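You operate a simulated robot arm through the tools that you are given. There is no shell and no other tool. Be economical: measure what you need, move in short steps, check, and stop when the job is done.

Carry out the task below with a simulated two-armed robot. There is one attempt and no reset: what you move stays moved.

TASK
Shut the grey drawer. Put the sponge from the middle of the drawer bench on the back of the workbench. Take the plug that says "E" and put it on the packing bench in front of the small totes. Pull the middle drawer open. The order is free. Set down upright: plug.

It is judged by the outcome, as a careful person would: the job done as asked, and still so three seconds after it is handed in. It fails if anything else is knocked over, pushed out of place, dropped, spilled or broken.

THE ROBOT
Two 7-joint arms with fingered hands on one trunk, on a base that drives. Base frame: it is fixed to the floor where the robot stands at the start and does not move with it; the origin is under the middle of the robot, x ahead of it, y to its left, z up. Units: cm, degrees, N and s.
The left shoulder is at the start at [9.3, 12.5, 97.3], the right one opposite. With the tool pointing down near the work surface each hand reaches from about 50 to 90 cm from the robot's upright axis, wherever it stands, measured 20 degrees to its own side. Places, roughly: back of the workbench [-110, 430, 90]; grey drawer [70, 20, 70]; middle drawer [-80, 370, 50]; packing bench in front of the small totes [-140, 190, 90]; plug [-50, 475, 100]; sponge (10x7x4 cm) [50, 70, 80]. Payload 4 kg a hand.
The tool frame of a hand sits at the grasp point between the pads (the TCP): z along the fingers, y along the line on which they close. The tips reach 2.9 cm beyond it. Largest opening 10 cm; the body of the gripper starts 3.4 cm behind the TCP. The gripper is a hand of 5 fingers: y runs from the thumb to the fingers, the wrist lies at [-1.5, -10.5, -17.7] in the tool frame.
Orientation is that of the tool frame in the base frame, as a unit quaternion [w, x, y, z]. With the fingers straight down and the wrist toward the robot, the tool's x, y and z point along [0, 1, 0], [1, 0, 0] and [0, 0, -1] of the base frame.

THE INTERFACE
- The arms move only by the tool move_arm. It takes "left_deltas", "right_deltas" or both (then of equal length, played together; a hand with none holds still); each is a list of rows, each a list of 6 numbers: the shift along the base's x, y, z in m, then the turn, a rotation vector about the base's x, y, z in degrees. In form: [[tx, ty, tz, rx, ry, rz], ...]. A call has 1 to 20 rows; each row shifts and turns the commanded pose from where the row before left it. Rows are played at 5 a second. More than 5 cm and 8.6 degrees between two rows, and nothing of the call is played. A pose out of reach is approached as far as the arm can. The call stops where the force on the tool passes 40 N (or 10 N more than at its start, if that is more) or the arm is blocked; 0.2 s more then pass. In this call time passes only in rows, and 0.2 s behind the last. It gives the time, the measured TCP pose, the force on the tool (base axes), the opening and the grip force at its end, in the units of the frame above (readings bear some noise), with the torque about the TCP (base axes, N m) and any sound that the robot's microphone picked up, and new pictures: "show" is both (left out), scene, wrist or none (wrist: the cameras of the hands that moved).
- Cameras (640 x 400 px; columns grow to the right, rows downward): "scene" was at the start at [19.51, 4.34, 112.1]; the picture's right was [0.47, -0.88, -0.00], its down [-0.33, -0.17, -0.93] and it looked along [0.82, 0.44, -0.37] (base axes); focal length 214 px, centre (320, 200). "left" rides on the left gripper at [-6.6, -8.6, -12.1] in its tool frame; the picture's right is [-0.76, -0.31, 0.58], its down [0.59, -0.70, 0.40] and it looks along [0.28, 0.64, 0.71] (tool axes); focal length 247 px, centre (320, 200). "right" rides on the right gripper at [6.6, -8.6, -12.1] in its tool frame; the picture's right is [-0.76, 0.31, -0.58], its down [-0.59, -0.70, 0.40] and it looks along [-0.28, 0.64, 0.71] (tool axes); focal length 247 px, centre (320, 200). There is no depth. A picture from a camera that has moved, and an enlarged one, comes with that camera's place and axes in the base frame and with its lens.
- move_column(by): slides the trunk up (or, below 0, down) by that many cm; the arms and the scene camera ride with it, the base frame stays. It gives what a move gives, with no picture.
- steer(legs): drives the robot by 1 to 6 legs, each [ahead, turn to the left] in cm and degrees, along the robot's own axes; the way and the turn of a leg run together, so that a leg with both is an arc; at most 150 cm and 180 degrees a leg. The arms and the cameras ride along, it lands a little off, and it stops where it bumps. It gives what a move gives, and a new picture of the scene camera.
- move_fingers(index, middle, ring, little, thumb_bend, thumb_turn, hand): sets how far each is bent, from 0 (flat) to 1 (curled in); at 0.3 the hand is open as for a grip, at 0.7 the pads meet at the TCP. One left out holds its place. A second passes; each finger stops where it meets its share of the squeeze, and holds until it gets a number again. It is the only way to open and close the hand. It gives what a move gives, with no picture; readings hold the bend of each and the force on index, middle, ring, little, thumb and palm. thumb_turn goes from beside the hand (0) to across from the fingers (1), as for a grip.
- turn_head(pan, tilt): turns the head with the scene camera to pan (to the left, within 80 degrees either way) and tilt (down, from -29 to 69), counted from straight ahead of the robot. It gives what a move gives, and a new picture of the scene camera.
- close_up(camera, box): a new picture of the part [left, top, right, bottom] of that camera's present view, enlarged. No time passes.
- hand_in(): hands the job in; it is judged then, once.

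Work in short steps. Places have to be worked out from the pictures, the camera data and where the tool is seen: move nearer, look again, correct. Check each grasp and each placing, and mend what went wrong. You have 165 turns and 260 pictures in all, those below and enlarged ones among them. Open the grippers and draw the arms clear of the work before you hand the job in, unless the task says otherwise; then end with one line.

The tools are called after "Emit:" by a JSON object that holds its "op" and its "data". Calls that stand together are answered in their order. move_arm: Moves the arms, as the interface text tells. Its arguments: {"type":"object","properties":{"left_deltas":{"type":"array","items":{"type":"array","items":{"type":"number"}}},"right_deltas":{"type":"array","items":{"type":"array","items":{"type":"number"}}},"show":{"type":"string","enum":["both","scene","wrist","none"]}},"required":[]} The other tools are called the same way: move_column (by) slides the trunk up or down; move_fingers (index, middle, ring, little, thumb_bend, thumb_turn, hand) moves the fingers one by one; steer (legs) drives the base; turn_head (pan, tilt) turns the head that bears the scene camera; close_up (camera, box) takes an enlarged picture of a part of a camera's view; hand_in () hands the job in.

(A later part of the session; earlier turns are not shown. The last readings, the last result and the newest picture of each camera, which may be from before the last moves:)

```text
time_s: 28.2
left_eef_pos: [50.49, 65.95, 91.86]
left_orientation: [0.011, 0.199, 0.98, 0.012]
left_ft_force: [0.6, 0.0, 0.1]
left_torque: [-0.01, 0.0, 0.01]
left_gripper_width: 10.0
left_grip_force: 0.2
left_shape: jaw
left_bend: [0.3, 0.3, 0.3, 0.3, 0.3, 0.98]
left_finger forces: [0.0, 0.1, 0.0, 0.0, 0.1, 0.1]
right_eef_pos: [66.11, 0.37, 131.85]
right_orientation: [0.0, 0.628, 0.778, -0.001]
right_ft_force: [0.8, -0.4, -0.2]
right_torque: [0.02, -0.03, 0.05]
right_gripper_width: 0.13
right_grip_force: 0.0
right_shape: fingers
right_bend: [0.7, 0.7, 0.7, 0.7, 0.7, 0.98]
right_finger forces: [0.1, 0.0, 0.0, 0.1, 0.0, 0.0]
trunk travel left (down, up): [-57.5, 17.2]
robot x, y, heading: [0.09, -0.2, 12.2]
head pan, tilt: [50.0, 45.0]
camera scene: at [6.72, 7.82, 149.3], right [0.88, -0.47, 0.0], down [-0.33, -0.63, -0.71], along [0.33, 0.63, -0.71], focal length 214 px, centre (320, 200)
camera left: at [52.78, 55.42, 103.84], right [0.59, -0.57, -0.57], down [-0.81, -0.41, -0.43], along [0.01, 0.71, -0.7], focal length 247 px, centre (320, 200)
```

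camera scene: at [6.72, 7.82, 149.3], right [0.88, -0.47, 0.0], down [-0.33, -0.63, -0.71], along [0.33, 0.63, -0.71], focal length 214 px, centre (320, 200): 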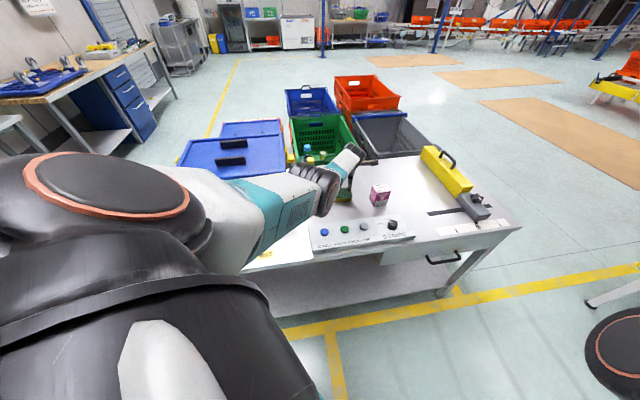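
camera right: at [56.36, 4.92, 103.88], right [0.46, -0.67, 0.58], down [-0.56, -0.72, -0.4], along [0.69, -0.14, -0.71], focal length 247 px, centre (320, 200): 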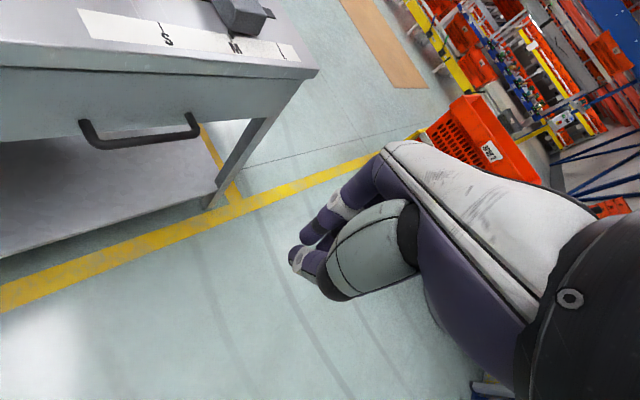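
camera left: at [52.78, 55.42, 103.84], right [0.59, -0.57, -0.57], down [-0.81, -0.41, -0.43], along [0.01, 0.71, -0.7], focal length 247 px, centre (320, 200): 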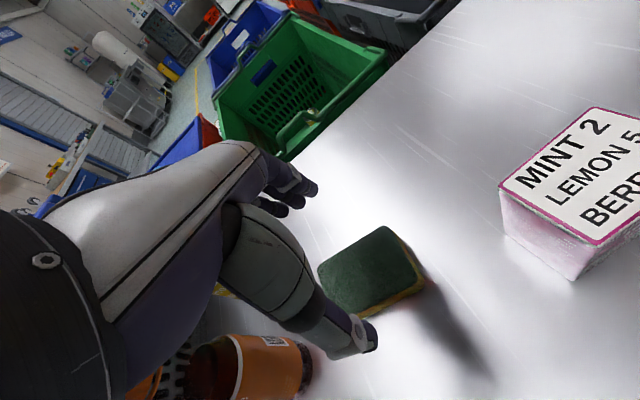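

Aligned over the sponge (50.7,65.9). Descend with force watch.

Emit:
{"op": "move_arm", "data": {"left_deltas": [[0, 0, -0.03, 0, 0, 0], [0, 0, -0.03, 0, 0, 0], [0, 0, -0.015, 0, 0, 0], [0, 0, -0.01, 0, 0, 0], [0, 0, -0.008, 0, 0, 0]]}}

```text
time_s: 29.4
left_eef_pos: [46.47, 64.68, 84.25]
left_orientation: [0.012, 0.201, 0.98, 0.012]
left_ft_force: [-0.7, -0.4, 0.4]
left_torque: [-0.01, 0.0, -0.01]
left_gripper_width: 9.98
left_grip_force: 0.2
left_shape: jaw
left_bend: [0.3, 0.3, 0.3, 0.3, 0.3, 0.98]
left_finger forces: [0.0, 0.0, 0.1, 0.0, 0.0, 0.0]
left hand out of reach, approached as far as the arm can: row 1, 2, 3, 4, 5
right_eef_pos: [66.1, 0.36, 131.89]
right_orientation: [0.0, 0.628, 0.778, 0.001]
right_ft_force: [0.5, 0.3, -0.4]
right_torque: [-0.01, 0.05, 0.02]
right_gripper_width: 0.15
right_grip_force: 0.0
right_shape: fingers
right_bend: [0.7, 0.7, 0.7, 0.7, 0.7, 0.98]
right_finger forces: [0.0, 0.0, 0.0, 0.1, 0.0, 0.1]
trunk travel left (down, up): [-57.5, 17.2]
robot x, y, heading: [-0.39, -0.07, 12.1]
head pan, tilt: [50.0, 45.0]
camera scene: at [6.63, 7.82, 149.3], right [0.88, -0.47, 0.0], down [-0.33, -0.63, -0.71], along [0.33, 0.63, -0.71], focal length 214 px, centre (320, 200)
camera left: at [48.95, 53.96, 96.15], right [0.59, -0.57, -0.57], down [-0.81, -0.41, -0.43], along [0.01, 0.71, -0.7], focal length 247 px, centre (320, 200)
```

scene: 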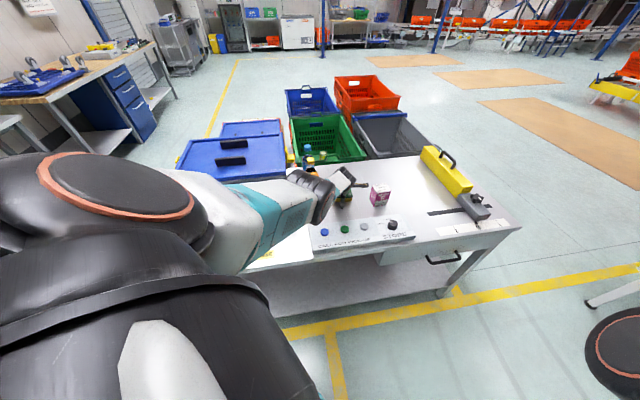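
left: 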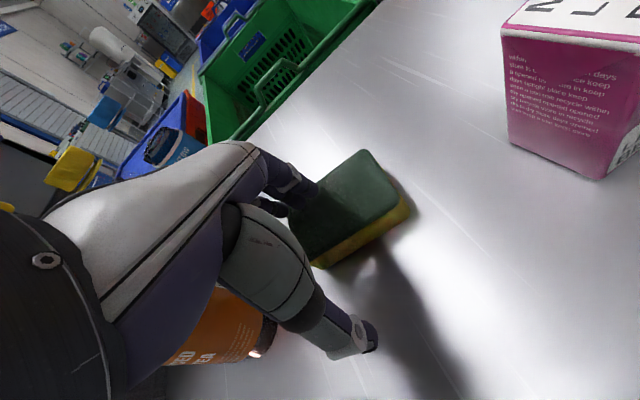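

Now too high to reach. Lift, lower the trunk 8 cm, and check.

Emit:
{"op": "move_arm", "data": {"left_deltas": [[0, 0, 0.03, 0, 0, 0], [0, 0, 0.035, 0, 0, 0], [0, 0, 0.035, 0, 0, 0]], "show": "none"}}

Emit:
{"op": "move_column", "data": {"by": -8}}

```text
time_s: 30.2
left_eef_pos: [46.51, 64.62, 94.34]
left_orientation: [0.011, 0.2, 0.98, 0.011]
left_ft_force: [-0.4, 0.3, 0.7]
left_torque: [-0.02, 0.01, -0.01]
left_gripper_width: 10.0
left_grip_force: 0.1
left_shape: jaw
left_bend: [0.3, 0.3, 0.3, 0.3, 0.3, 0.98]
left_finger forces: [0.1, 0.0, 0.0, 0.1, 0.1, 0.0]
right_eef_pos: [66.13, 0.23, 131.94]
right_orientation: [0.0, 0.628, 0.778, 0.001]
right_ft_force: [-0.4, -0.8, 0.2]
right_torque: [-0.02, -0.01, 0.01]
right_gripper_width: 0.16
right_grip_force: 0.0
right_shape: fingers
right_bend: [0.7, 0.7, 0.7, 0.7, 0.7, 0.98]
right_finger forces: [0.0, 0.1, 0.0, 0.0, 0.0, 0.0]
trunk travel left (down, up): [-57.5, 17.2]
robot x, y, heading: [0.37, 0.21, 12.2]
head pan, tilt: [50.0, 45.0]
```

```text
time_s: 31.3
left_eef_pos: [46.81, 64.52, 86.14]
left_orientation: [0.012, 0.2, 0.98, 0.012]
left_ft_force: [-0.6, -0.3, -0.9]
left_torque: [-0.01, 0.01, 0.0]
left_gripper_width: 10.0
left_grip_force: 0.2
left_shape: jaw
left_bend: [0.3, 0.3, 0.3, 0.3, 0.3, 0.98]
left_finger forces: [0.0, 0.0, 0.0, 0.0, 0.0, 0.1]
right_eef_pos: [65.98, 0.23, 124.05]
right_orientation: [0.001, 0.628, 0.778, 0.001]
right_ft_force: [0.5, 0.8, 0.0]
right_torque: [0.01, 0.0, -0.01]
right_gripper_width: 0.13
right_grip_force: 0.0
right_shape: fingers
right_bend: [0.7, 0.7, 0.7, 0.7, 0.7, 0.98]
right_finger forces: [0.0, 0.1, 0.0, 0.0, 0.0, 0.0]
trunk travel left (down, up): [-49.5, 25.2]
robot x, y, heading: [-0.02, 0.1, 12.0]
head pan, tilt: [50.0, 45.0]
```

Raise a little, shift back over the sponge, then descend.

Emit:
{"op": "move_arm", "data": {"left_deltas": [[0, 0, 0.045, 0, 0, 0], [0.04, 0.014, 0, 0, 0, 0], [0, 0, -0.03, 0, 0, 0], [0, 0, -0.025, 0, 0, 0], [0, 0, -0.01, 0, 0, 0], [0, 0, -0.01, 0, 0, 0]]}}

```text
time_s: 32.7
left_eef_pos: [50.8, 65.82, 83.06]
left_orientation: [0.011, 0.2, 0.98, 0.012]
left_ft_force: [1.1, -0.1, -0.3]
left_torque: [0.0, 0.05, -0.06]
left_gripper_width: 9.96
left_grip_force: 0.0
left_shape: jaw
left_bend: [0.3, 0.3, 0.3, 0.3, 0.3, 0.98]
left_finger forces: [0.0, 0.1, 0.0, 0.1, 0.0, 0.0]
right_eef_pos: [66.16, 0.4, 123.84]
right_orientation: [0.001, 0.628, 0.778, 0.0]
right_ft_force: [0.4, 0.3, 0.2]
right_torque: [0.02, -0.01, 0.02]
right_gripper_width: 0.14
right_grip_force: 0.1
right_shape: fingers
right_bend: [0.7, 0.7, 0.7, 0.7, 0.7, 0.98]
right_finger forces: [0.1, 0.1, 0.1, 0.0, 0.1, 0.0]
trunk travel left (down, up): [-49.5, 25.2]
robot x, y, heading: [-0.25, -0.02, 12.2]
head pan, tilt: [50.0, 45.0]
camera scene: at [7.21, 7.92, 141.25], right [0.88, -0.47, 0.0], down [-0.33, -0.63, -0.71], along [0.33, 0.63, -0.71], focal length 214 px, centre (320, 200)
camera left: at [53.21, 55.28, 95.09], right [0.59, -0.57, -0.57], down [-0.81, -0.41, -0.43], along [0.01, 0.71, -0.7], focal length 247 px, centre (320, 200)
```

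scene: 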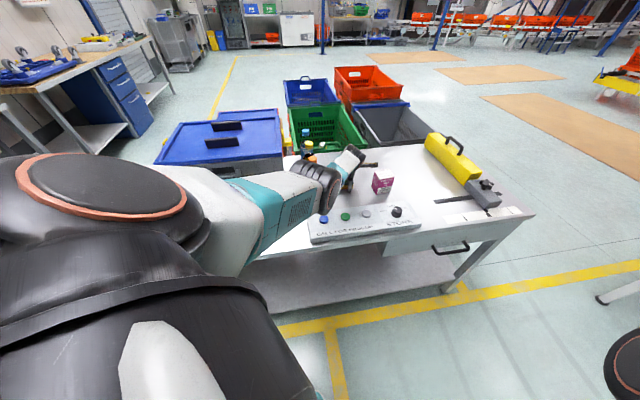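
left: 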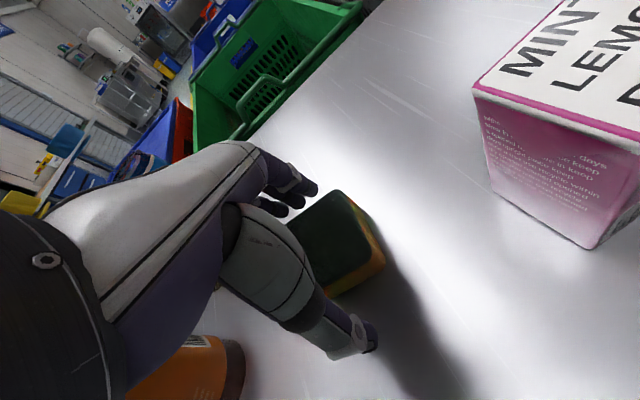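

No contact yet and the sponge is between thumb and fingers. Small lateral shift and lower until light contact.

Emit:
{"op": "move_arm", "data": {"left_deltas": [[0.009, -0.006, 0, 0, 0, 0], [0, 0, -0.005, 0, 0, 0], [0, 0, -0.005, 0, 0, 0], [0, 0, -0.005, 0, 0, 0], [0, 0, -0.005, 0, 0, 0]], "show": "wrist"}}

```text
time_s: 33.9
left_eef_pos: [50.7, 64.9, 81.23]
left_orientation: [0.01, 0.201, 0.98, 0.011]
left_ft_force: [-0.6, 0.3, -0.4]
left_torque: [-0.01, 0.04, -0.02]
left_gripper_width: 9.99
left_grip_force: 0.2
left_shape: jaw
left_bend: [0.3, 0.3, 0.3, 0.3, 0.3, 0.98]
left_finger forces: [0.1, 0.0, 0.0, 0.0, 0.0, 0.1]
left hand out of reach, approached as far as the arm can: row 2, 4
right_eef_pos: [66.13, 0.28, 124.07]
right_orientation: [0.001, 0.628, 0.778, 0.001]
right_ft_force: [-0.1, 0.1, 0.6]
right_torque: [-0.03, -0.01, -0.02]
right_gripper_width: 0.15
right_grip_force: 0.1
right_shape: fingers
right_bend: [0.7, 0.7, 0.7, 0.7, 0.7, 0.98]
right_finger forces: [0.0, 0.0, 0.0, 0.0, 0.0, 0.0]
trunk travel left (down, up): [-49.5, 25.2]
robot x, y, heading: [-0.17, 0.31, 12.3]
head pan, tilt: [50.0, 45.0]
camera left: at [53.11, 54.34, 93.23], right [0.59, -0.57, -0.57], down [-0.81, -0.41, -0.43], along [0.01, 0.71, -0.7], focal length 247 px, centre (320, 200)
```

left: 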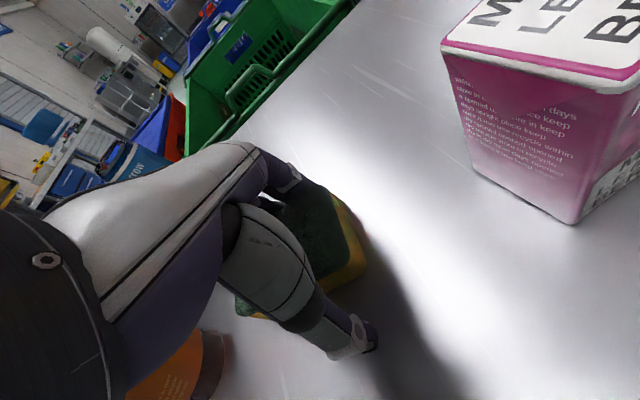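

Fingertips are now behind the sponge's far side, with no contact force. Close the hand.

Emit:
{"op": "move_fingers", "data": {"hand": "left", "index": 0.7, "middle": 0.7, "ring": 0.7, "little": 0.7, "thumb_bend": 0.7}}

Emit:
{"op": "move_arm", "data": {"left_deltas": [[0, 0, 0.03, 0, 0, 0], [0, 0, 0.03, 0, 0, 0]]}}

```text
time_s: 34.9
left_eef_pos: [50.7, 64.9, 81.4]
left_orientation: [0.011, 0.2, 0.98, 0.012]
left_ft_force: [1.5, 3.0, 5.1]
left_torque: [0.25, 0.1, -0.12]
left_gripper_width: 6.13
left_grip_force: 31.1
left_shape: fingers
left_bend: [0.58, 0.62, 0.61, 0.64, 0.45, 0.92]
left_finger forces: [12.2, 7.7, 5.1, 8.3, 29.2, 0.0]
right_eef_pos: [66.04, 0.37, 123.9]
right_orientation: [0.001, 0.628, 0.778, 0.001]
right_ft_force: [-0.1, 0.0, -0.4]
right_torque: [-0.02, 0.02, 0.05]
right_gripper_width: 0.16
right_grip_force: 0.1
right_shape: fingers
right_bend: [0.7, 0.7, 0.7, 0.7, 0.7, 0.98]
right_finger forces: [0.0, 0.1, 0.1, 0.1, 0.0, 0.1]
trunk travel left (down, up): [-49.5, 25.2]
robot x, y, heading: [-0.28, 0.16, 12.3]
head pan, tilt: [50.0, 45.0]
```

```text
time_s: 35.5
left_eef_pos: [50.99, 64.72, 87.02]
left_orientation: [0.01, 0.2, 0.98, 0.01]
left_ft_force: [-0.7, 0.2, -0.1]
left_torque: [0.02, -0.01, 0.01]
left_gripper_width: 6.12
left_grip_force: 29.2
left_shape: fingers
left_bend: [0.59, 0.63, 0.62, 0.65, 0.45, 0.91]
left_finger forces: [12.1, 6.1, 4.6, 6.5, 29.4, 0.0]
right_eef_pos: [66.14, 0.21, 123.92]
right_orientation: [0.0, 0.628, 0.778, 0.001]
right_ft_force: [0.4, 0.0, 0.2]
right_torque: [0.0, -0.03, -0.02]
right_gripper_width: 0.15
right_grip_force: 0.0
right_shape: fingers
right_bend: [0.7, 0.7, 0.7, 0.7, 0.7, 0.98]
right_finger forces: [0.1, 0.1, 0.0, 0.1, 0.0, 0.0]
trunk travel left (down, up): [-49.5, 25.2]
robot x, y, heading: [-0.42, 0.08, 12.3]
head pan, tilt: [50.0, 45.0]
camera scene: at [7.18, 7.89, 141.26], right [0.88, -0.47, 0.0], down [-0.33, -0.63, -0.71], along [0.33, 0.63, -0.71], focal length 214 px, centre (320, 200)
camera left: at [53.34, 54.26, 99.11], right [0.59, -0.57, -0.57], down [-0.81, -0.41, -0.42], along [0.01, 0.71, -0.7], focal length 247 px, centre (320, 200)
```

scene: 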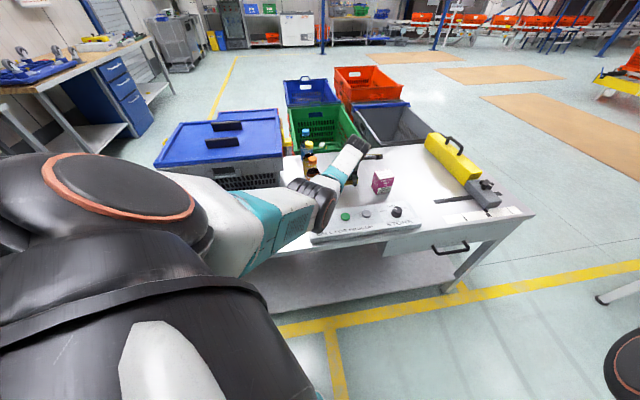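
left: 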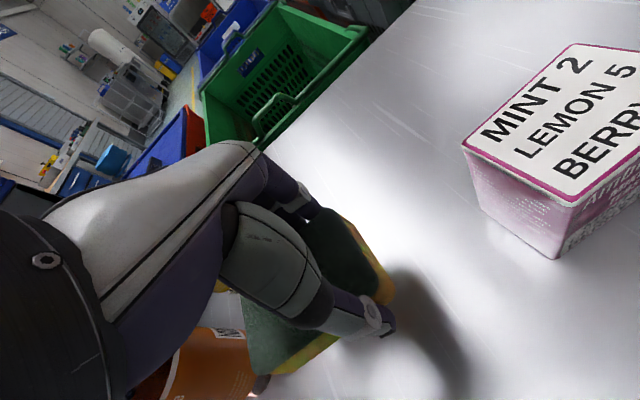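

Sponge is gripped. Lift it well clear and tuck both hands closer to the body for driving.

Emit:
{"op": "move_arm", "data": {"left_deltas": [[0, 0, 0.045, 0, 0, 0], [0, 0, 0.045, 0, 0, 0], [0, 0, 0.045, 0, 0, 0], [0, 0, 0.045, 0, 0, 0], [0, 0, 0.045, 0, 0, 0], [-0.01, -0.04, 0.0, 0, 0, -6], [-0.01, -0.04, 0.0, 0, 0, -6], [-0.01, -0.04, 0.0, 0, 0, -6], [-0.01, -0.04, 0.0, 0, 0, -6], [0, -0.02, 0.0, 0, 0, -6]], "right_deltas": [[-0.04, 0, 0, 0, 0, 0], [-0.04, 0, 0, 0, 0, 0], [-0.04, 0, 0, 0, 0, 0], [0, 0, 0, 0, 0, 0], [0, 0, 0, 0, 0, 0], [0, 0, 0, 0, 0, 0], [0, 0, 0, 0, 0, 0], [0, 0, 0, 0, 0, 0], [0, 0, 0, 0, 0, 0], [0, 0, 0, 0, 0, 0]], "show": "none"}}

Emit:
{"op": "turn_head", "data": {"pan": 80, "tilt": 30}}

```text
time_s: 37.7
left_eef_pos: [46.87, 47.18, 109.74]
left_orientation: [0.013, 0.447, 0.894, 0.008]
left_ft_force: [0.2, -1.0, -0.7]
left_torque: [-0.01, -0.01, -0.01]
left_gripper_width: 6.15
left_grip_force: 28.8
left_shape: fingers
left_bend: [0.59, 0.63, 0.63, 0.65, 0.45, 0.91]
left_finger forces: [11.8, 6.0, 4.8, 5.9, 28.7, 0.0]
right_eef_pos: [58.3, 0.65, 122.24]
right_orientation: [0.001, 0.629, 0.777, 0.0]
right_ft_force: [0.0, 0.6, 0.0]
right_torque: [0.0, 0.01, -0.03]
right_gripper_width: 0.13
right_grip_force: 0.1
right_shape: fingers
right_bend: [0.7, 0.7, 0.7, 0.7, 0.7, 0.98]
right_finger forces: [0.0, 0.0, 0.0, 0.1, 0.0, 0.0]
right hand out of reach, approached as far as the arm can: row 2, 3
trunk travel left (down, up): [-49.5, 25.2]
robot x, y, heading: [-0.13, 0.15, 12.2]
head pan, tilt: [50.0, 45.0]
```

```text
time_s: 38.7
left_eef_pos: [47.02, 47.15, 109.7]
left_orientation: [0.014, 0.446, 0.895, 0.008]
left_ft_force: [0.0, 0.4, -0.4]
left_torque: [-0.01, -0.01, 0.01]
left_gripper_width: 6.09
left_grip_force: 28.4
left_shape: fingers
left_bend: [0.59, 0.63, 0.63, 0.65, 0.45, 0.91]
left_finger forces: [11.8, 6.1, 4.7, 6.0, 28.8, 0.1]
right_eef_pos: [58.42, 0.65, 122.28]
right_orientation: [0.003, 0.629, 0.778, 0.001]
right_ft_force: [0.7, -1.1, -0.2]
right_torque: [0.02, -0.04, 0.01]
right_gripper_width: 0.14
right_grip_force: 0.1
right_shape: fingers
right_bend: [0.7, 0.7, 0.7, 0.7, 0.7, 0.98]
right_finger forces: [0.0, 0.1, 0.0, 0.0, 0.0, 0.0]
trunk travel left (down, up): [-49.5, 25.2]
robot x, y, heading: [-0.12, 0.04, 12.2]
head pan, tilt: [80.0, 30.0]
camera scene: at [3.03, 9.75, 143.52], right [1.0, 0.04, 0.0], down [0.02, -0.5, -0.87], along [-0.03, 0.87, -0.5], focal length 214 px, centre (320, 200)
```

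scene: 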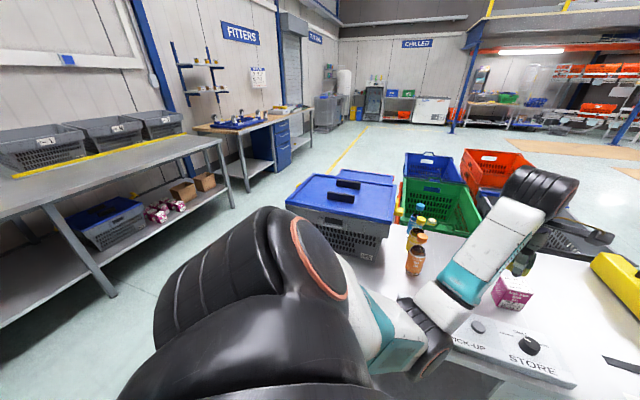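

Layout is clear: packing bench at left (edge ≈(-143,84)→(-101,210)), workbench beyond it. Back off, turn left and drive up the corridor.

Emit:
{"op": "turn_head", "data": {"pan": 0, "tilt": 30}}

Emit:
{"op": "steer", "data": {"legs": [[-60, 0], [0, 75], [80, 0]]}}

```text
time_s: 40.2
left_eef_pos: [46.8, 47.21, 109.61]
left_orientation: [0.013, 0.447, 0.894, 0.007]
left_ft_force: [0.5, -0.5, 0.6]
left_torque: [0.02, 0.0, -0.02]
left_gripper_width: 6.14
left_grip_force: 28.6
left_shape: fingers
left_bend: [0.59, 0.63, 0.63, 0.65, 0.45, 0.91]
left_finger forces: [11.8, 6.0, 4.7, 6.0, 28.8, 0.0]
right_eef_pos: [58.45, 0.52, 122.25]
right_orientation: [0.002, 0.628, 0.778, 0.001]
right_ft_force: [0.2, -0.7, -0.1]
right_torque: [-0.02, -0.02, -0.01]
right_gripper_width: 0.14
right_grip_force: 0.1
right_shape: fingers
right_bend: [0.7, 0.7, 0.7, 0.7, 0.7, 0.98]
right_finger forces: [0.0, 0.1, 0.0, 0.0, 0.0, 0.0]
trunk travel left (down, up): [-49.5, 25.2]
robot x, y, heading: [-0.03, -0.14, 12.0]
head pan, tilt: [0.0, 30.0]
camera scene: at [12.21, 2.63, 143.52], right [0.21, -0.98, 0.0], down [-0.49, -0.11, -0.87], along [0.85, 0.18, -0.5], focal length 214 px, centre (320, 200)
```

scene: 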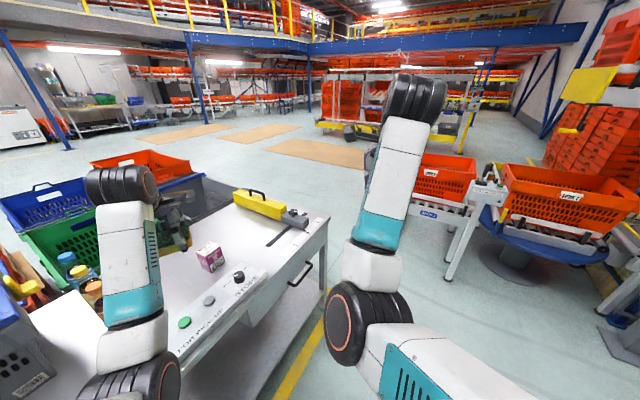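

```text
time_s: 50.9
left_eef_pos: [-94.04, 123.17, 109.68]
left_orientation: [0.006, -0.214, 0.977, 0.015]
left_ft_force: [0.5, -0.9, -0.2]
left_torque: [0.0, 0.0, -0.02]
left_gripper_width: 6.05
left_grip_force: 27.5
left_shape: fingers
left_bend: [0.59, 0.63, 0.63, 0.65, 0.45, 0.91]
left_finger forces: [11.5, 5.8, 4.5, 5.6, 27.6, 0.1]
right_eef_pos: [-46.04, 124.54, 122.16]
right_orientation: [0.001, 0.0, 1.0, 0.002]
right_ft_force: [-0.1, -0.6, -0.2]
right_torque: [0.01, -0.01, 0.04]
right_gripper_width: 0.19
right_grip_force: 0.1
right_shape: fingers
right_bend: [0.7, 0.7, 0.7, 0.7, 0.7, 0.98]
right_finger forces: [0.0, 0.1, 0.1, 0.0, 0.1, 0.0]
trunk travel left (down, up): [-49.5, 25.2]
robot x, y, heading: [-57.63, 67.23, 90.1]
head pan, tilt: [0.0, 30.0]
camera scene: at [-57.71, 79.85, 143.51], right [1.0, 0.0, 0.0], down [0.0, -0.5, -0.87], along [0.0, 0.87, -0.5], focal length 214 px, centre (320, 200)
```

scene: 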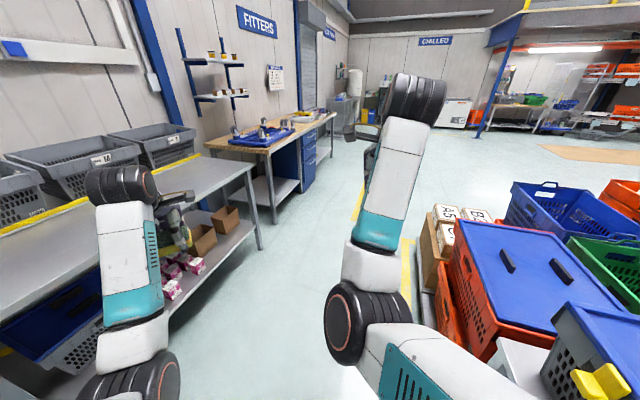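

Zoom on the workbench to identify the plugs, drawers and free space at its back.

Emit:
{"op": "close_up", "data": {"camera": "scene", "box": [200, 80, 360, 180]}}

Emit:
{"op": "close_up", "data": {"camera": "scene", "box": [0, 100, 280, 275]}}

```text
4.00 times, centred on (280, 130) of scene
camera zoom: at [-57.71, 79.85, 143.51], right [1.0, 0.0, 0.0], down [0.0, -0.5, -0.87], along [0.0, 0.87, -0.5], focal length 858 px, centre (480, 480)
```

zoom: 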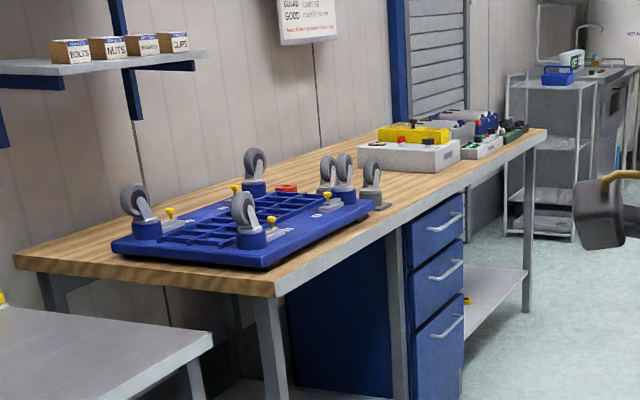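

```text
2.29 times, centred on (140, 188) of scene
camera zoom: at [-57.71, 79.85, 143.51], right [1.0, 0.0, 0.0], down [0.0, -0.5, -0.87], along [0.0, 0.87, -0.5], focal length 490 px, centre (731, 229)
```

zoom: 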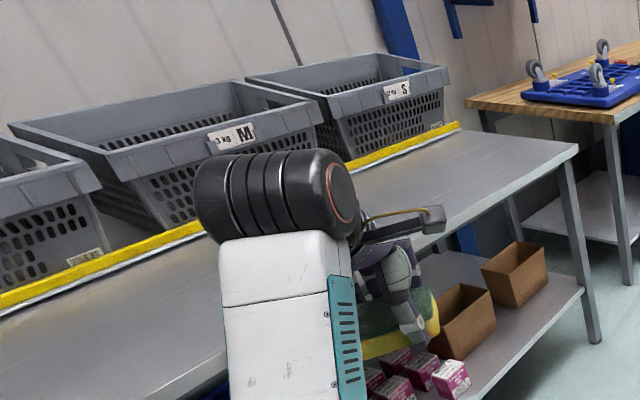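

Small-tote "S" is at the right end of the packing bench; workbench edge runs ≈(-104,257)→(-31,482). Driving towards a stand-off in front of the workbench.

Emit:
{"op": "steer", "data": {"legs": [[0, -8], [150, 0], [110, 0]]}}

Emit:
{"op": "turn_head", "data": {"pan": 45, "tilt": 30}}

```text
time_s: 64.1
left_eef_pos: [-53.51, 383.19, 109.77]
left_orientation: [0.007, -0.151, 0.988, 0.014]
left_ft_force: [-1.0, -0.6, -0.2]
left_torque: [0.01, 0.03, 0.0]
left_gripper_width: 6.06
left_grip_force: 27.0
left_shape: fingers
left_bend: [0.59, 0.63, 0.63, 0.65, 0.45, 0.91]
left_finger forces: [11.3, 5.8, 4.4, 5.6, 27.5, 0.0]
right_eef_pos: [-5.69, 378.21, 122.16]
right_orientation: [0.0, 0.065, 0.998, 0.002]
right_ft_force: [0.4, -0.4, -0.7]
right_torque: [-0.02, 0.02, 0.01]
right_gripper_width: 0.13
right_grip_force: 0.1
right_shape: fingers
right_bend: [0.7, 0.7, 0.7, 0.7, 0.7, 0.98]
right_finger forces: [0.1, 0.0, 0.1, 0.0, 0.0, 0.0]
trunk travel left (down, up): [-49.5, 25.2]
robot x, y, heading: [-24.53, 323.12, 82.5]
head pan, tilt: [0.0, 30.0]
camera scene: at [-23.19, 335.51, 143.52], right [0.99, -0.13, 0.0], down [-0.06, -0.5, -0.87], along [0.11, 0.86, -0.5], focal length 214 px, centre (320, 200)
```

scene: 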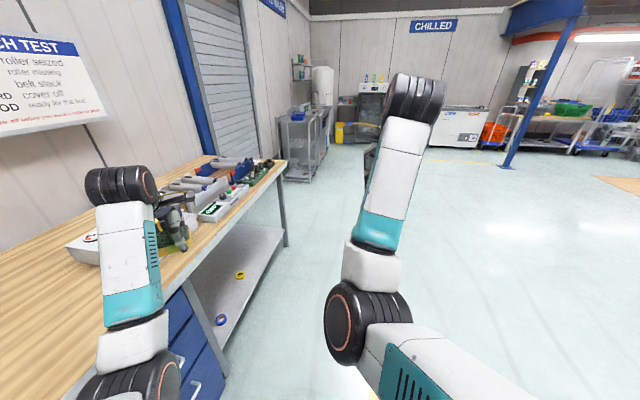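

```text
time_s: 65.2
left_eef_pos: [-53.52, 383.29, 109.78]
left_orientation: [0.007, -0.15, 0.988, 0.014]
left_ft_force: [0.3, 0.1, -0.8]
left_torque: [-0.04, 0.0, -0.01]
left_gripper_width: 6.05
left_grip_force: 27.7
left_shape: fingers
left_bend: [0.59, 0.63, 0.63, 0.65, 0.45, 0.91]
left_finger forces: [11.4, 5.7, 4.5, 5.7, 27.5, 0.0]
right_eef_pos: [-5.62, 378.29, 122.28]
right_orientation: [0.001, 0.066, 0.998, 0.002]
right_ft_force: [-1.1, 0.8, -0.1]
right_torque: [0.0, -0.02, -0.02]
right_gripper_width: 0.13
right_grip_force: 0.0
right_shape: fingers
right_bend: [0.7, 0.7, 0.7, 0.7, 0.7, 0.98]
right_finger forces: [0.0, 0.1, 0.1, 0.0, 0.0, 0.0]
trunk travel left (down, up): [-49.5, 25.2]
robot x, y, heading: [-24.69, 323.54, 82.6]
head pan, tilt: [45.0, 30.0]
camera scene: at [-29.88, 333.67, 143.52], right [0.79, 0.61, 0.0], down [0.3, -0.4, -0.87], along [-0.53, 0.69, -0.5], focal length 214 px, centre (320, 200)
```

scene: 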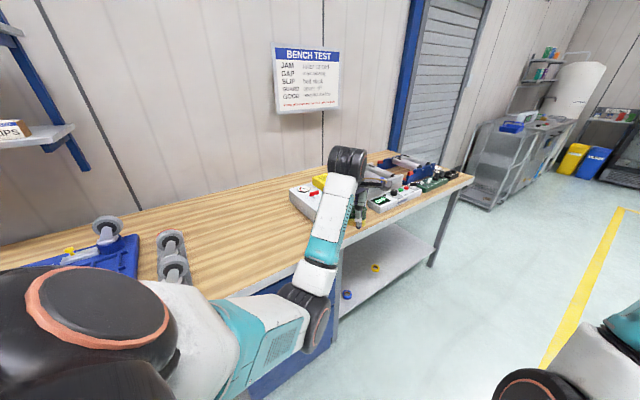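

Path ahead is clear; raise the trunk so the hands pass above bench items, drive on 83 cm and turn left to face the bench.

Emit:
{"op": "move_column", "data": {"by": 14}}

Emit:
{"op": "steer", "data": {"legs": [[83, 0], [0, 79]]}}

Emit:
{"op": "turn_head", "data": {"pan": 0, "tilt": 40}}

```text
time_s: 66.8
left_eef_pos: [-53.49, 383.17, 123.77]
left_orientation: [0.006, -0.15, 0.989, 0.014]
left_ft_force: [0.7, 0.8, 0.4]
left_torque: [-0.01, 0.04, 0.01]
left_gripper_width: 6.06
left_grip_force: 27.7
left_shape: fingers
left_bend: [0.59, 0.63, 0.63, 0.65, 0.45, 0.91]
left_finger forces: [11.4, 5.8, 4.4, 5.6, 27.5, 0.1]
right_eef_pos: [-5.71, 378.28, 136.25]
right_orientation: [0.0, 0.066, 0.998, 0.002]
right_ft_force: [0.7, 0.0, 0.1]
right_torque: [0.0, 0.01, 0.0]
right_gripper_width: 0.14
right_grip_force: 0.1
right_shape: fingers
right_bend: [0.7, 0.7, 0.7, 0.7, 0.7, 0.98]
right_finger forces: [0.0, 0.1, 0.1, 0.1, 0.1, 0.1]
trunk travel left (down, up): [-63.5, 11.2]
robot x, y, heading: [-24.64, 323.39, 82.6]
head pan, tilt: [45.0, 30.0]
```

```text
time_s: 74.6
left_eef_pos: [-78.53, 388.3, 123.86]
left_orientation: [0.005, 0.735, -0.678, -0.016]
left_ft_force: [1.0, -0.5, -0.7]
left_torque: [0.0, 0.02, -0.04]
left_gripper_width: 5.98
left_grip_force: 26.3
left_shape: fingers
left_bend: [0.59, 0.63, 0.63, 0.65, 0.45, 0.91]
left_finger forces: [11.0, 5.6, 4.2, 5.1, 26.4, 0.0]
right_eef_pos: [-63.16, 433.72, 136.22]
right_orientation: [-0.001, -0.572, 0.82, 0.001]
right_ft_force: [0.2, -0.7, -0.4]
right_torque: [-0.01, -0.02, -0.03]
right_gripper_width: 0.12
right_grip_force: 0.0
right_shape: fingers
right_bend: [0.7, 0.7, 0.7, 0.7, 0.7, 0.98]
right_finger forces: [0.0, 0.0, 0.0, 0.0, 0.0, 0.0]
trunk travel left (down, up): [-63.5, 11.2]
robot x, y, heading: [-13.7, 402.44, 159.8]
head pan, tilt: [45.0, 30.0]
camera scene: at [-24.37, 400.04, 157.58], right [-0.42, 0.91, 0.0], down [0.45, 0.21, -0.87], along [-0.79, -0.36, -0.5], focal length 214 px, centre (320, 200)
```

scene: 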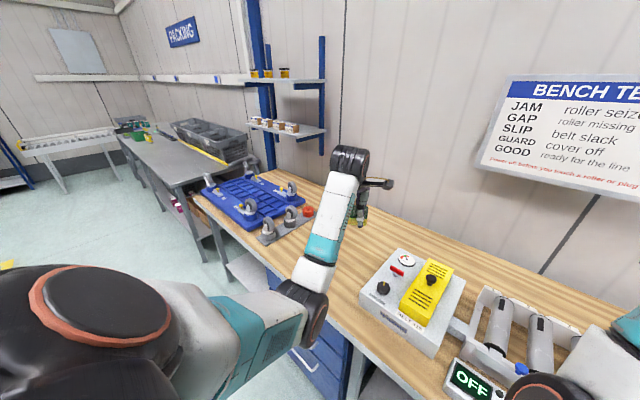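

```text
time_s: 75.8
left_eef_pos: [-78.51, 388.2, 123.72]
left_orientation: [0.005, 0.735, -0.678, -0.016]
left_ft_force: [-0.4, -0.3, -0.1]
left_torque: [0.02, 0.03, 0.02]
left_gripper_width: 6.02
left_grip_force: 26.5
left_shape: fingers
left_bend: [0.59, 0.63, 0.63, 0.65, 0.45, 0.91]
left_finger forces: [10.9, 5.5, 4.3, 5.2, 26.4, 0.0]
right_eef_pos: [-63.21, 433.76, 136.13]
right_orientation: [-0.001, -0.572, 0.821, 0.002]
right_ft_force: [0.4, 0.0, -0.4]
right_torque: [0.0, 0.02, 0.01]
right_gripper_width: 0.16
right_grip_force: 0.1
right_shape: fingers
right_bend: [0.7, 0.7, 0.7, 0.7, 0.7, 0.98]
right_finger forces: [0.0, 0.1, 0.0, 0.1, 0.1, 0.0]
trunk travel left (down, up): [-63.5, 11.2]
robot x, y, heading: [-13.43, 402.92, 160.0]
head pan, tilt: [0.0, 40.0]
camera scene: at [-24.14, 406.78, 156.04], right [0.34, 0.94, 0.0], down [0.6, -0.22, -0.77], along [-0.72, 0.26, -0.64], focal length 214 px, centre (320, 200)
```

scene: 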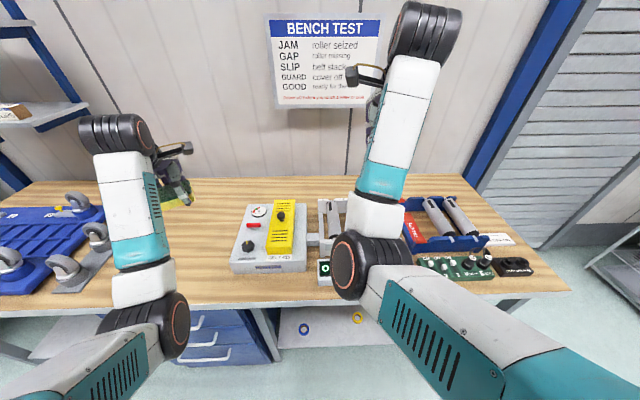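

Free strip at the back, left of and behind the white test box. It's beyond reach from here, so I look down to see how much further I can drive in.

Emit:
{"op": "turn_head", "data": {"pan": 0, "tilt": 69}}

```text
time_s: 76.7
left_eef_pos: [-78.45, 388.23, 123.85]
left_orientation: [0.005, 0.735, -0.678, -0.016]
left_ft_force: [-0.5, 0.3, -0.2]
left_torque: [-0.02, 0.01, -0.01]
left_gripper_width: 6.04
left_grip_force: 26.1
left_shape: fingers
left_bend: [0.59, 0.63, 0.63, 0.65, 0.45, 0.91]
left_finger forces: [11.0, 5.5, 4.3, 5.3, 26.4, 0.0]
right_eef_pos: [-63.13, 433.74, 136.24]
right_orientation: [-0.001, -0.572, 0.821, 0.002]
right_ft_force: [0.9, -0.4, 0.7]
right_torque: [0.0, -0.01, 0.0]
right_gripper_width: 0.15
right_grip_force: 0.0
right_shape: fingers
right_bend: [0.7, 0.7, 0.7, 0.7, 0.7, 0.98]
right_finger forces: [0.0, 0.0, 0.0, 0.0, 0.1, 0.0]
trunk travel left (down, up): [-63.5, 11.2]
robot x, y, heading: [-13.53, 402.87, 159.7]
head pan, tilt: [0.0, 68.8]
camera scene: at [-21.41, 405.79, 152.44], right [0.34, 0.94, 0.0], down [0.87, -0.32, -0.36], along [-0.34, 0.13, -0.93], focal length 214 px, centre (320, 200)
```

scene: 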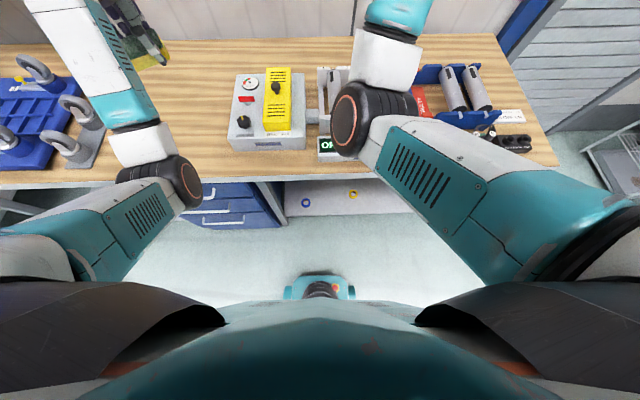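

Base front protrudes only ~12 cm ahead of the axis; 41 cm to the bench edge. Drive 17 cm ahead.

Emit:
{"op": "steer", "data": {"legs": [[17, 0]]}}

Emit:
{"op": "turn_head", "data": {"pan": 30, "tilt": 45}}

```text
time_s: 78.1
left_eef_pos: [-93.98, 393.71, 123.7]
left_orientation: [0.003, 0.735, -0.678, -0.015]
left_ft_force: [-0.2, -0.2, -1.2]
left_torque: [-0.01, -0.01, 0.0]
left_gripper_width: 6.02
left_grip_force: 26.5
left_shape: fingers
left_bend: [0.59, 0.63, 0.63, 0.65, 0.45, 0.91]
left_finger forces: [11.0, 5.6, 4.4, 5.2, 26.4, 0.1]
right_eef_pos: [-78.9, 439.21, 136.17]
right_orientation: [-0.001, -0.574, 0.819, 0.001]
right_ft_force: [-0.4, -0.3, -0.1]
right_torque: [0.01, -0.03, 0.01]
right_gripper_width: 0.13
right_grip_force: 0.0
right_shape: fingers
right_bend: [0.7, 0.7, 0.7, 0.7, 0.7, 0.98]
right_finger forces: [0.0, 0.0, 0.0, 0.0, 0.0, 0.1]
trunk travel left (down, up): [-63.5, 11.2]
robot x, y, heading: [-28.92, 408.29, 159.7]
head pan, tilt: [0.0, 68.8]
camera scene: at [-37.01, 411.44, 152.42], right [0.34, 0.94, 0.0], down [0.88, -0.32, -0.36], along [-0.34, 0.12, -0.93], focal length 214 px, centre (320, 200)
```

scene: 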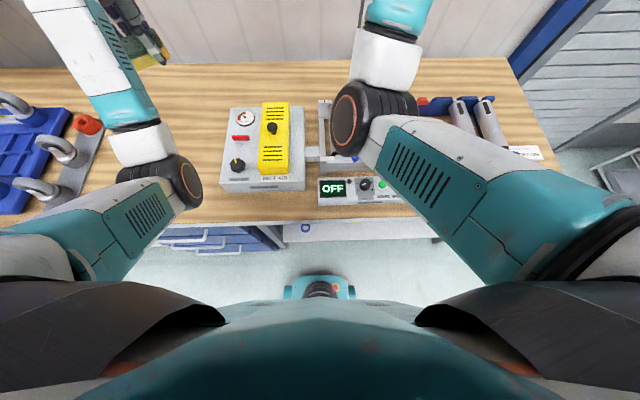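

```text
time_s: 79.1
left_eef_pos: [-93.81, 393.66, 123.76]
left_orientation: [0.004, 0.735, -0.677, -0.015]
left_ft_force: [0.0, 0.3, 0.9]
left_torque: [0.02, -0.01, 0.02]
left_gripper_width: 6.01
left_grip_force: 26.3
left_shape: fingers
left_bend: [0.59, 0.63, 0.63, 0.65, 0.45, 0.91]
left_finger forces: [10.9, 5.5, 4.4, 5.3, 26.5, 0.0]
right_eef_pos: [-78.68, 439.29, 136.17]
right_orientation: [-0.001, -0.573, 0.82, 0.001]
right_ft_force: [-0.9, -0.7, 0.0]
right_torque: [-0.04, 0.01, 0.0]
right_gripper_width: 0.19
right_grip_force: 0.1
right_shape: fingers
right_bend: [0.7, 0.7, 0.7, 0.7, 0.7, 0.98]
right_finger forces: [0.0, 0.1, 0.0, 0.0, 0.0, 0.0]
trunk travel left (down, up): [-63.5, 11.2]
robot x, y, heading: [-29.13, 408.79, 160.3]
head pan, tilt: [30.0, 45.0]
camera scene: at [-39.66, 408.09, 155.31], right [-0.17, 0.98, 0.0], down [0.7, 0.12, -0.71], along [-0.7, -0.12, -0.71], focal length 214 px, centre (320, 200)
```

scene: 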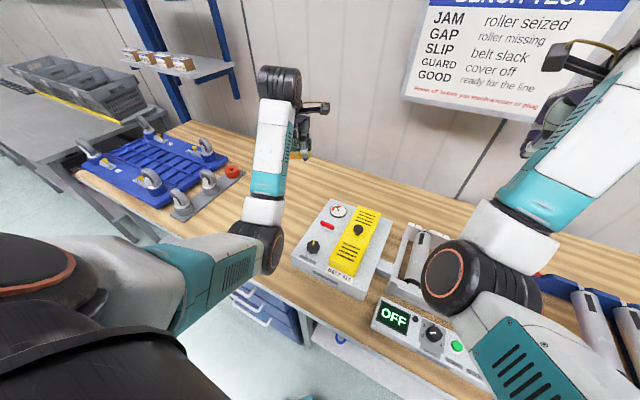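

Target for the sponge: about (-114.5,391), free strip at the back left of the test box. Move over it high first.

Emit:
{"op": "move_arm", "data": {"left_deltas": [[-0.041, -0.0055, 0, 0, 0, 0], [-0.041, -0.0055, 0, 0, 0, 0], [-0.041, -0.0055, 0, 0, 0, 0], [-0.041, -0.0055, 0, 0, 0, 0], [-0.041, -0.0055, 0, 0, 0, 0]], "show": "none"}}

Emit:
{"op": "move_column", "data": {"by": -14}}

Emit:
{"op": "move_arm", "data": {"left_deltas": [[0, 0, -0.03, 0, 0, 0], [0, 0, -0.02, 0, 0, 0]]}}

```text
time_s: 80.3
left_eef_pos: [-114.28, 390.8, 123.65]
left_orientation: [0.005, 0.736, -0.677, -0.016]
left_ft_force: [-0.3, -0.9, -0.4]
left_torque: [-0.02, 0.02, 0.0]
left_gripper_width: 6.01
left_grip_force: 25.4
left_shape: fingers
left_bend: [0.59, 0.63, 0.64, 0.66, 0.45, 0.91]
left_finger forces: [10.7, 5.4, 4.3, 4.8, 25.7, 0.0]
right_eef_pos: [-78.73, 439.28, 136.21]
right_orientation: [-0.001, -0.573, 0.82, 0.001]
right_ft_force: [0.1, -0.3, 0.1]
right_torque: [-0.05, 0.01, -0.02]
right_gripper_width: 0.13
right_grip_force: 0.2
right_shape: fingers
right_bend: [0.7, 0.7, 0.7, 0.7, 0.7, 0.98]
right_finger forces: [0.0, 0.0, 0.0, 0.1, 0.0, 0.0]
trunk travel left (down, up): [-63.5, 11.2]
robot x, y, heading: [-29.11, 408.2, 160.0]
head pan, tilt: [30.0, 45.0]
```

```text
time_s: 81.9
left_eef_pos: [-114.39, 390.89, 109.72]
left_orientation: [0.004, 0.735, -0.678, -0.017]
left_ft_force: [-0.4, 0.8, -0.2]
left_torque: [0.0, 0.04, -0.04]
left_gripper_width: 5.99
left_grip_force: 25.0
left_shape: fingers
left_bend: [0.59, 0.63, 0.64, 0.66, 0.45, 0.91]
left_finger forces: [10.8, 5.4, 4.2, 4.9, 25.5, 0.1]
right_eef_pos: [-78.78, 439.22, 122.27]
right_orientation: [-0.002, -0.573, 0.82, 0.001]
right_ft_force: [0.1, 0.3, -1.0]
right_torque: [0.03, 0.04, -0.01]
right_gripper_width: 0.15
right_grip_force: 0.1
right_shape: fingers
right_bend: [0.7, 0.7, 0.7, 0.7, 0.7, 0.98]
right_finger forces: [0.0, 0.0, 0.0, 0.0, 0.1, 0.0]
trunk travel left (down, up): [-49.5, 25.2]
robot x, y, heading: [-29.3, 408.42, 160.1]
head pan, tilt: [30.0, 45.0]
```

```text
time_s: 82.5
left_eef_pos: [-114.38, 390.9, 104.86]
left_orientation: [0.005, 0.736, -0.676, -0.016]
left_ft_force: [0.3, -0.1, 0.4]
left_torque: [-0.01, -0.01, 0.01]
left_gripper_width: 5.98
left_grip_force: 25.5
left_shape: fingers
left_bend: [0.59, 0.63, 0.64, 0.66, 0.45, 0.91]
left_finger forces: [10.8, 5.6, 4.3, 4.8, 25.5, 0.1]
right_eef_pos: [-78.76, 439.15, 122.3]
right_orientation: [-0.001, -0.573, 0.819, 0.002]
right_ft_force: [-0.2, -0.3, -0.6]
right_torque: [0.0, 0.04, -0.05]
right_gripper_width: 0.14
right_grip_force: 0.1
right_shape: fingers
right_bend: [0.7, 0.7, 0.7, 0.7, 0.7, 0.98]
right_finger forces: [0.0, 0.0, 0.0, 0.0, 0.1, 0.0]
trunk travel left (down, up): [-49.5, 25.2]
robot x, y, heading: [-29.06, 408.74, 160.0]
head pan, tilt: [30.0, 45.0]
camera scene: at [-40.29, 408.31, 141.26], right [-0.17, 0.98, 0.0], down [0.7, 0.12, -0.71], along [-0.7, -0.12, -0.71], focal length 214 px, centre (320, 200)
camera left: at [-105.98, 398.05, 116.81], right [0.23, 0.79, -0.57], down [0.74, -0.52, -0.43], along [-0.64, -0.32, -0.7], focal length 247 px, centre (320, 200)
```

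scene: 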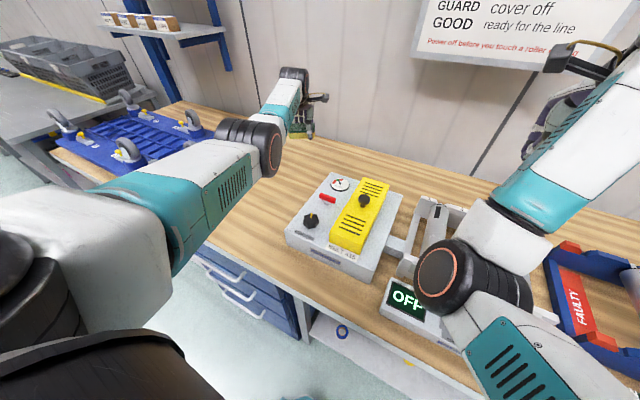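
left: 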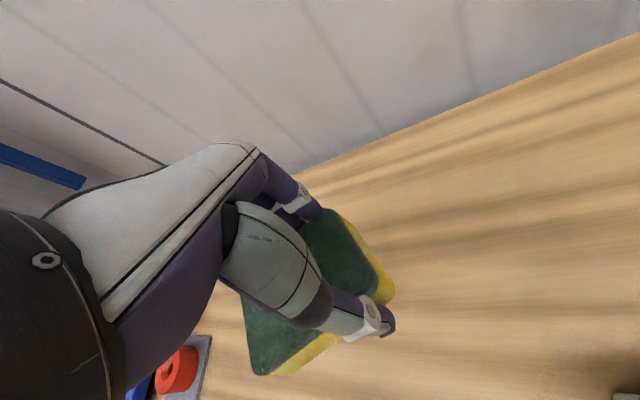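

Clear below, with ~20 cm still to the wall. I shift 4 cm further back and descend.

Emit:
{"op": "move_arm", "data": {"left_deltas": [[-0.038, 0.012, 0, 0, 0, 0], [0, 0, -0.03, 0, 0, 0], [0, 0, -0.03, 0, 0, 0], [0, 0, -0.025, 0, 0, 0]]}}

```text
time_s: 83.5
left_eef_pos: [-113.75, 391.72, 96.5]
left_orientation: [0.003, 0.734, -0.678, -0.015]
left_ft_force: [-0.5, 0.3, -0.3]
left_torque: [0.03, -0.04, -0.01]
left_gripper_width: 5.97
left_grip_force: 25.1
left_shape: fingers
left_bend: [0.6, 0.64, 0.64, 0.66, 0.45, 0.91]
left_finger forces: [10.7, 5.3, 4.1, 4.7, 25.2, 0.1]
left hand out of reach, approached as far as the arm can: row 1, 2, 3, 4
right_eef_pos: [-78.58, 439.09, 122.28]
right_orientation: [0.0, -0.573, 0.819, 0.002]
right_ft_force: [-0.8, 0.0, 0.2]
right_torque: [0.02, -0.02, -0.03]
right_gripper_width: 0.15
right_grip_force: 0.0
right_shape: fingers
right_bend: [0.7, 0.7, 0.7, 0.7, 0.7, 0.98]
right_finger forces: [0.1, 0.1, 0.0, 0.0, 0.0, 0.0]
trunk travel left (down, up): [-49.5, 25.2]
robot x, y, heading: [-28.7, 408.55, 159.9]
head pan, tilt: [30.0, 45.0]
camera scene: at [-40.34, 408.27, 141.25], right [-0.17, 0.98, 0.0], down [0.7, 0.12, -0.71], along [-0.7, -0.12, -0.71], focal length 214 px, centre (320, 200)
camera left: at [-105.29, 398.82, 108.58], right [0.23, 0.79, -0.57], down [0.74, -0.52, -0.43], along [-0.64, -0.32, -0.7], focal length 247 px, centre (320, 200)
```

scene: 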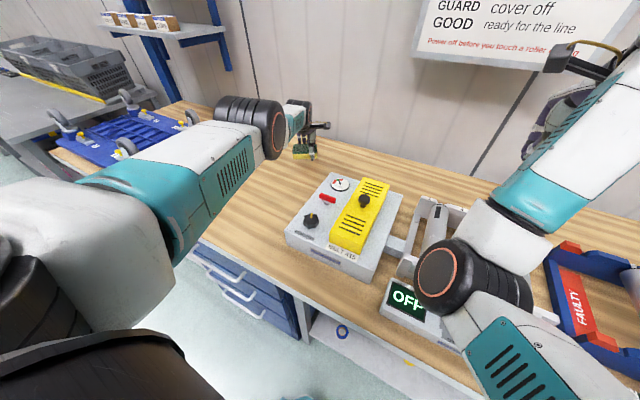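
left: 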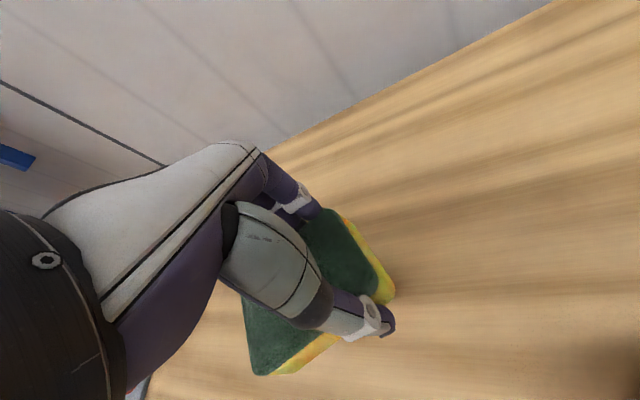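

At 96.5 and near full stretch; lower the trunk 2.5 cm, then creep down with the arm until contact.

Emit:
{"op": "move_column", "data": {"by": -2.5}}

Emit:
{"op": "move_arm", "data": {"left_deltas": [[0, 0, -0.005, 0, 0, 0], [0, 0, -0.005, 0, 0, 0]]}}

```text
time_s: 84.2
left_eef_pos: [-113.65, 391.66, 94.07]
left_orientation: [0.004, 0.735, -0.677, -0.016]
left_ft_force: [0.2, 0.7, -0.8]
left_torque: [-0.01, -0.02, 0.01]
left_gripper_width: 5.96
left_grip_force: 24.5
left_shape: fingers
left_bend: [0.6, 0.64, 0.64, 0.66, 0.45, 0.91]
left_finger forces: [10.8, 5.2, 4.2, 4.6, 25.0, 0.0]
right_eef_pos: [-78.65, 439.17, 119.73]
right_orientation: [-0.002, -0.572, 0.82, 0.003]
right_ft_force: [0.3, 0.1, -0.1]
right_torque: [-0.03, 0.01, 0.0]
right_gripper_width: 0.12
right_grip_force: 0.1
right_shape: fingers
right_bend: [0.7, 0.7, 0.7, 0.7, 0.7, 0.98]
right_finger forces: [0.0, 0.0, 0.0, 0.0, 0.0, 0.1]
trunk travel left (down, up): [-47.0, 27.7]
robot x, y, heading: [-29.08, 408.68, 160.0]
head pan, tilt: [30.0, 45.0]
```

```text
time_s: 84.8
left_eef_pos: [-113.65, 391.9, 92.85]
left_orientation: [0.004, 0.735, -0.678, -0.015]
left_ft_force: [0.0, 0.0, -0.3]
left_torque: [0.0, 0.01, 0.0]
left_gripper_width: 5.95
left_grip_force: 24.6
left_shape: fingers
left_bend: [0.6, 0.64, 0.64, 0.66, 0.45, 0.91]
left_finger forces: [10.6, 5.3, 4.2, 4.6, 25.0, 0.1]
right_eef_pos: [-78.82, 439.27, 119.84]
right_orientation: [-0.001, -0.572, 0.82, 0.004]
right_ft_force: [0.2, -0.2, -0.2]
right_torque: [-0.02, 0.01, 0.04]
right_gripper_width: 0.15
right_grip_force: 0.0
right_shape: fingers
right_bend: [0.7, 0.7, 0.7, 0.7, 0.7, 0.98]
right_finger forces: [0.0, 0.0, 0.0, 0.0, 0.0, 0.0]
trunk travel left (down, up): [-47.0, 27.7]
robot x, y, heading: [-28.69, 408.64, 160.0]
head pan, tilt: [30.0, 45.0]
camera scene: at [-40.55, 408.4, 138.74], right [-0.17, 0.98, 0.0], down [0.7, 0.12, -0.71], along [-0.7, -0.12, -0.71], focal length 214 px, centre (320, 200)
camera left: at [-105.31, 398.93, 104.92], right [0.23, 0.79, -0.57], down [0.74, -0.52, -0.43], along [-0.64, -0.32, -0.7], focal length 247 px, centre (320, 200)
```

scene: 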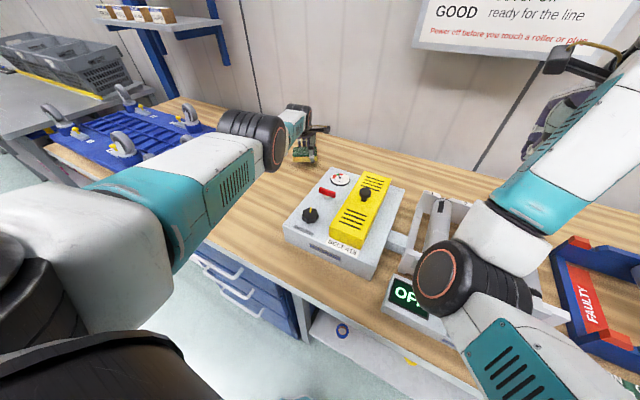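
left: 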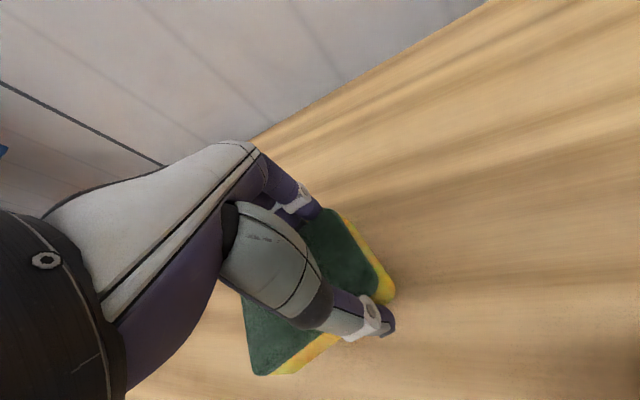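

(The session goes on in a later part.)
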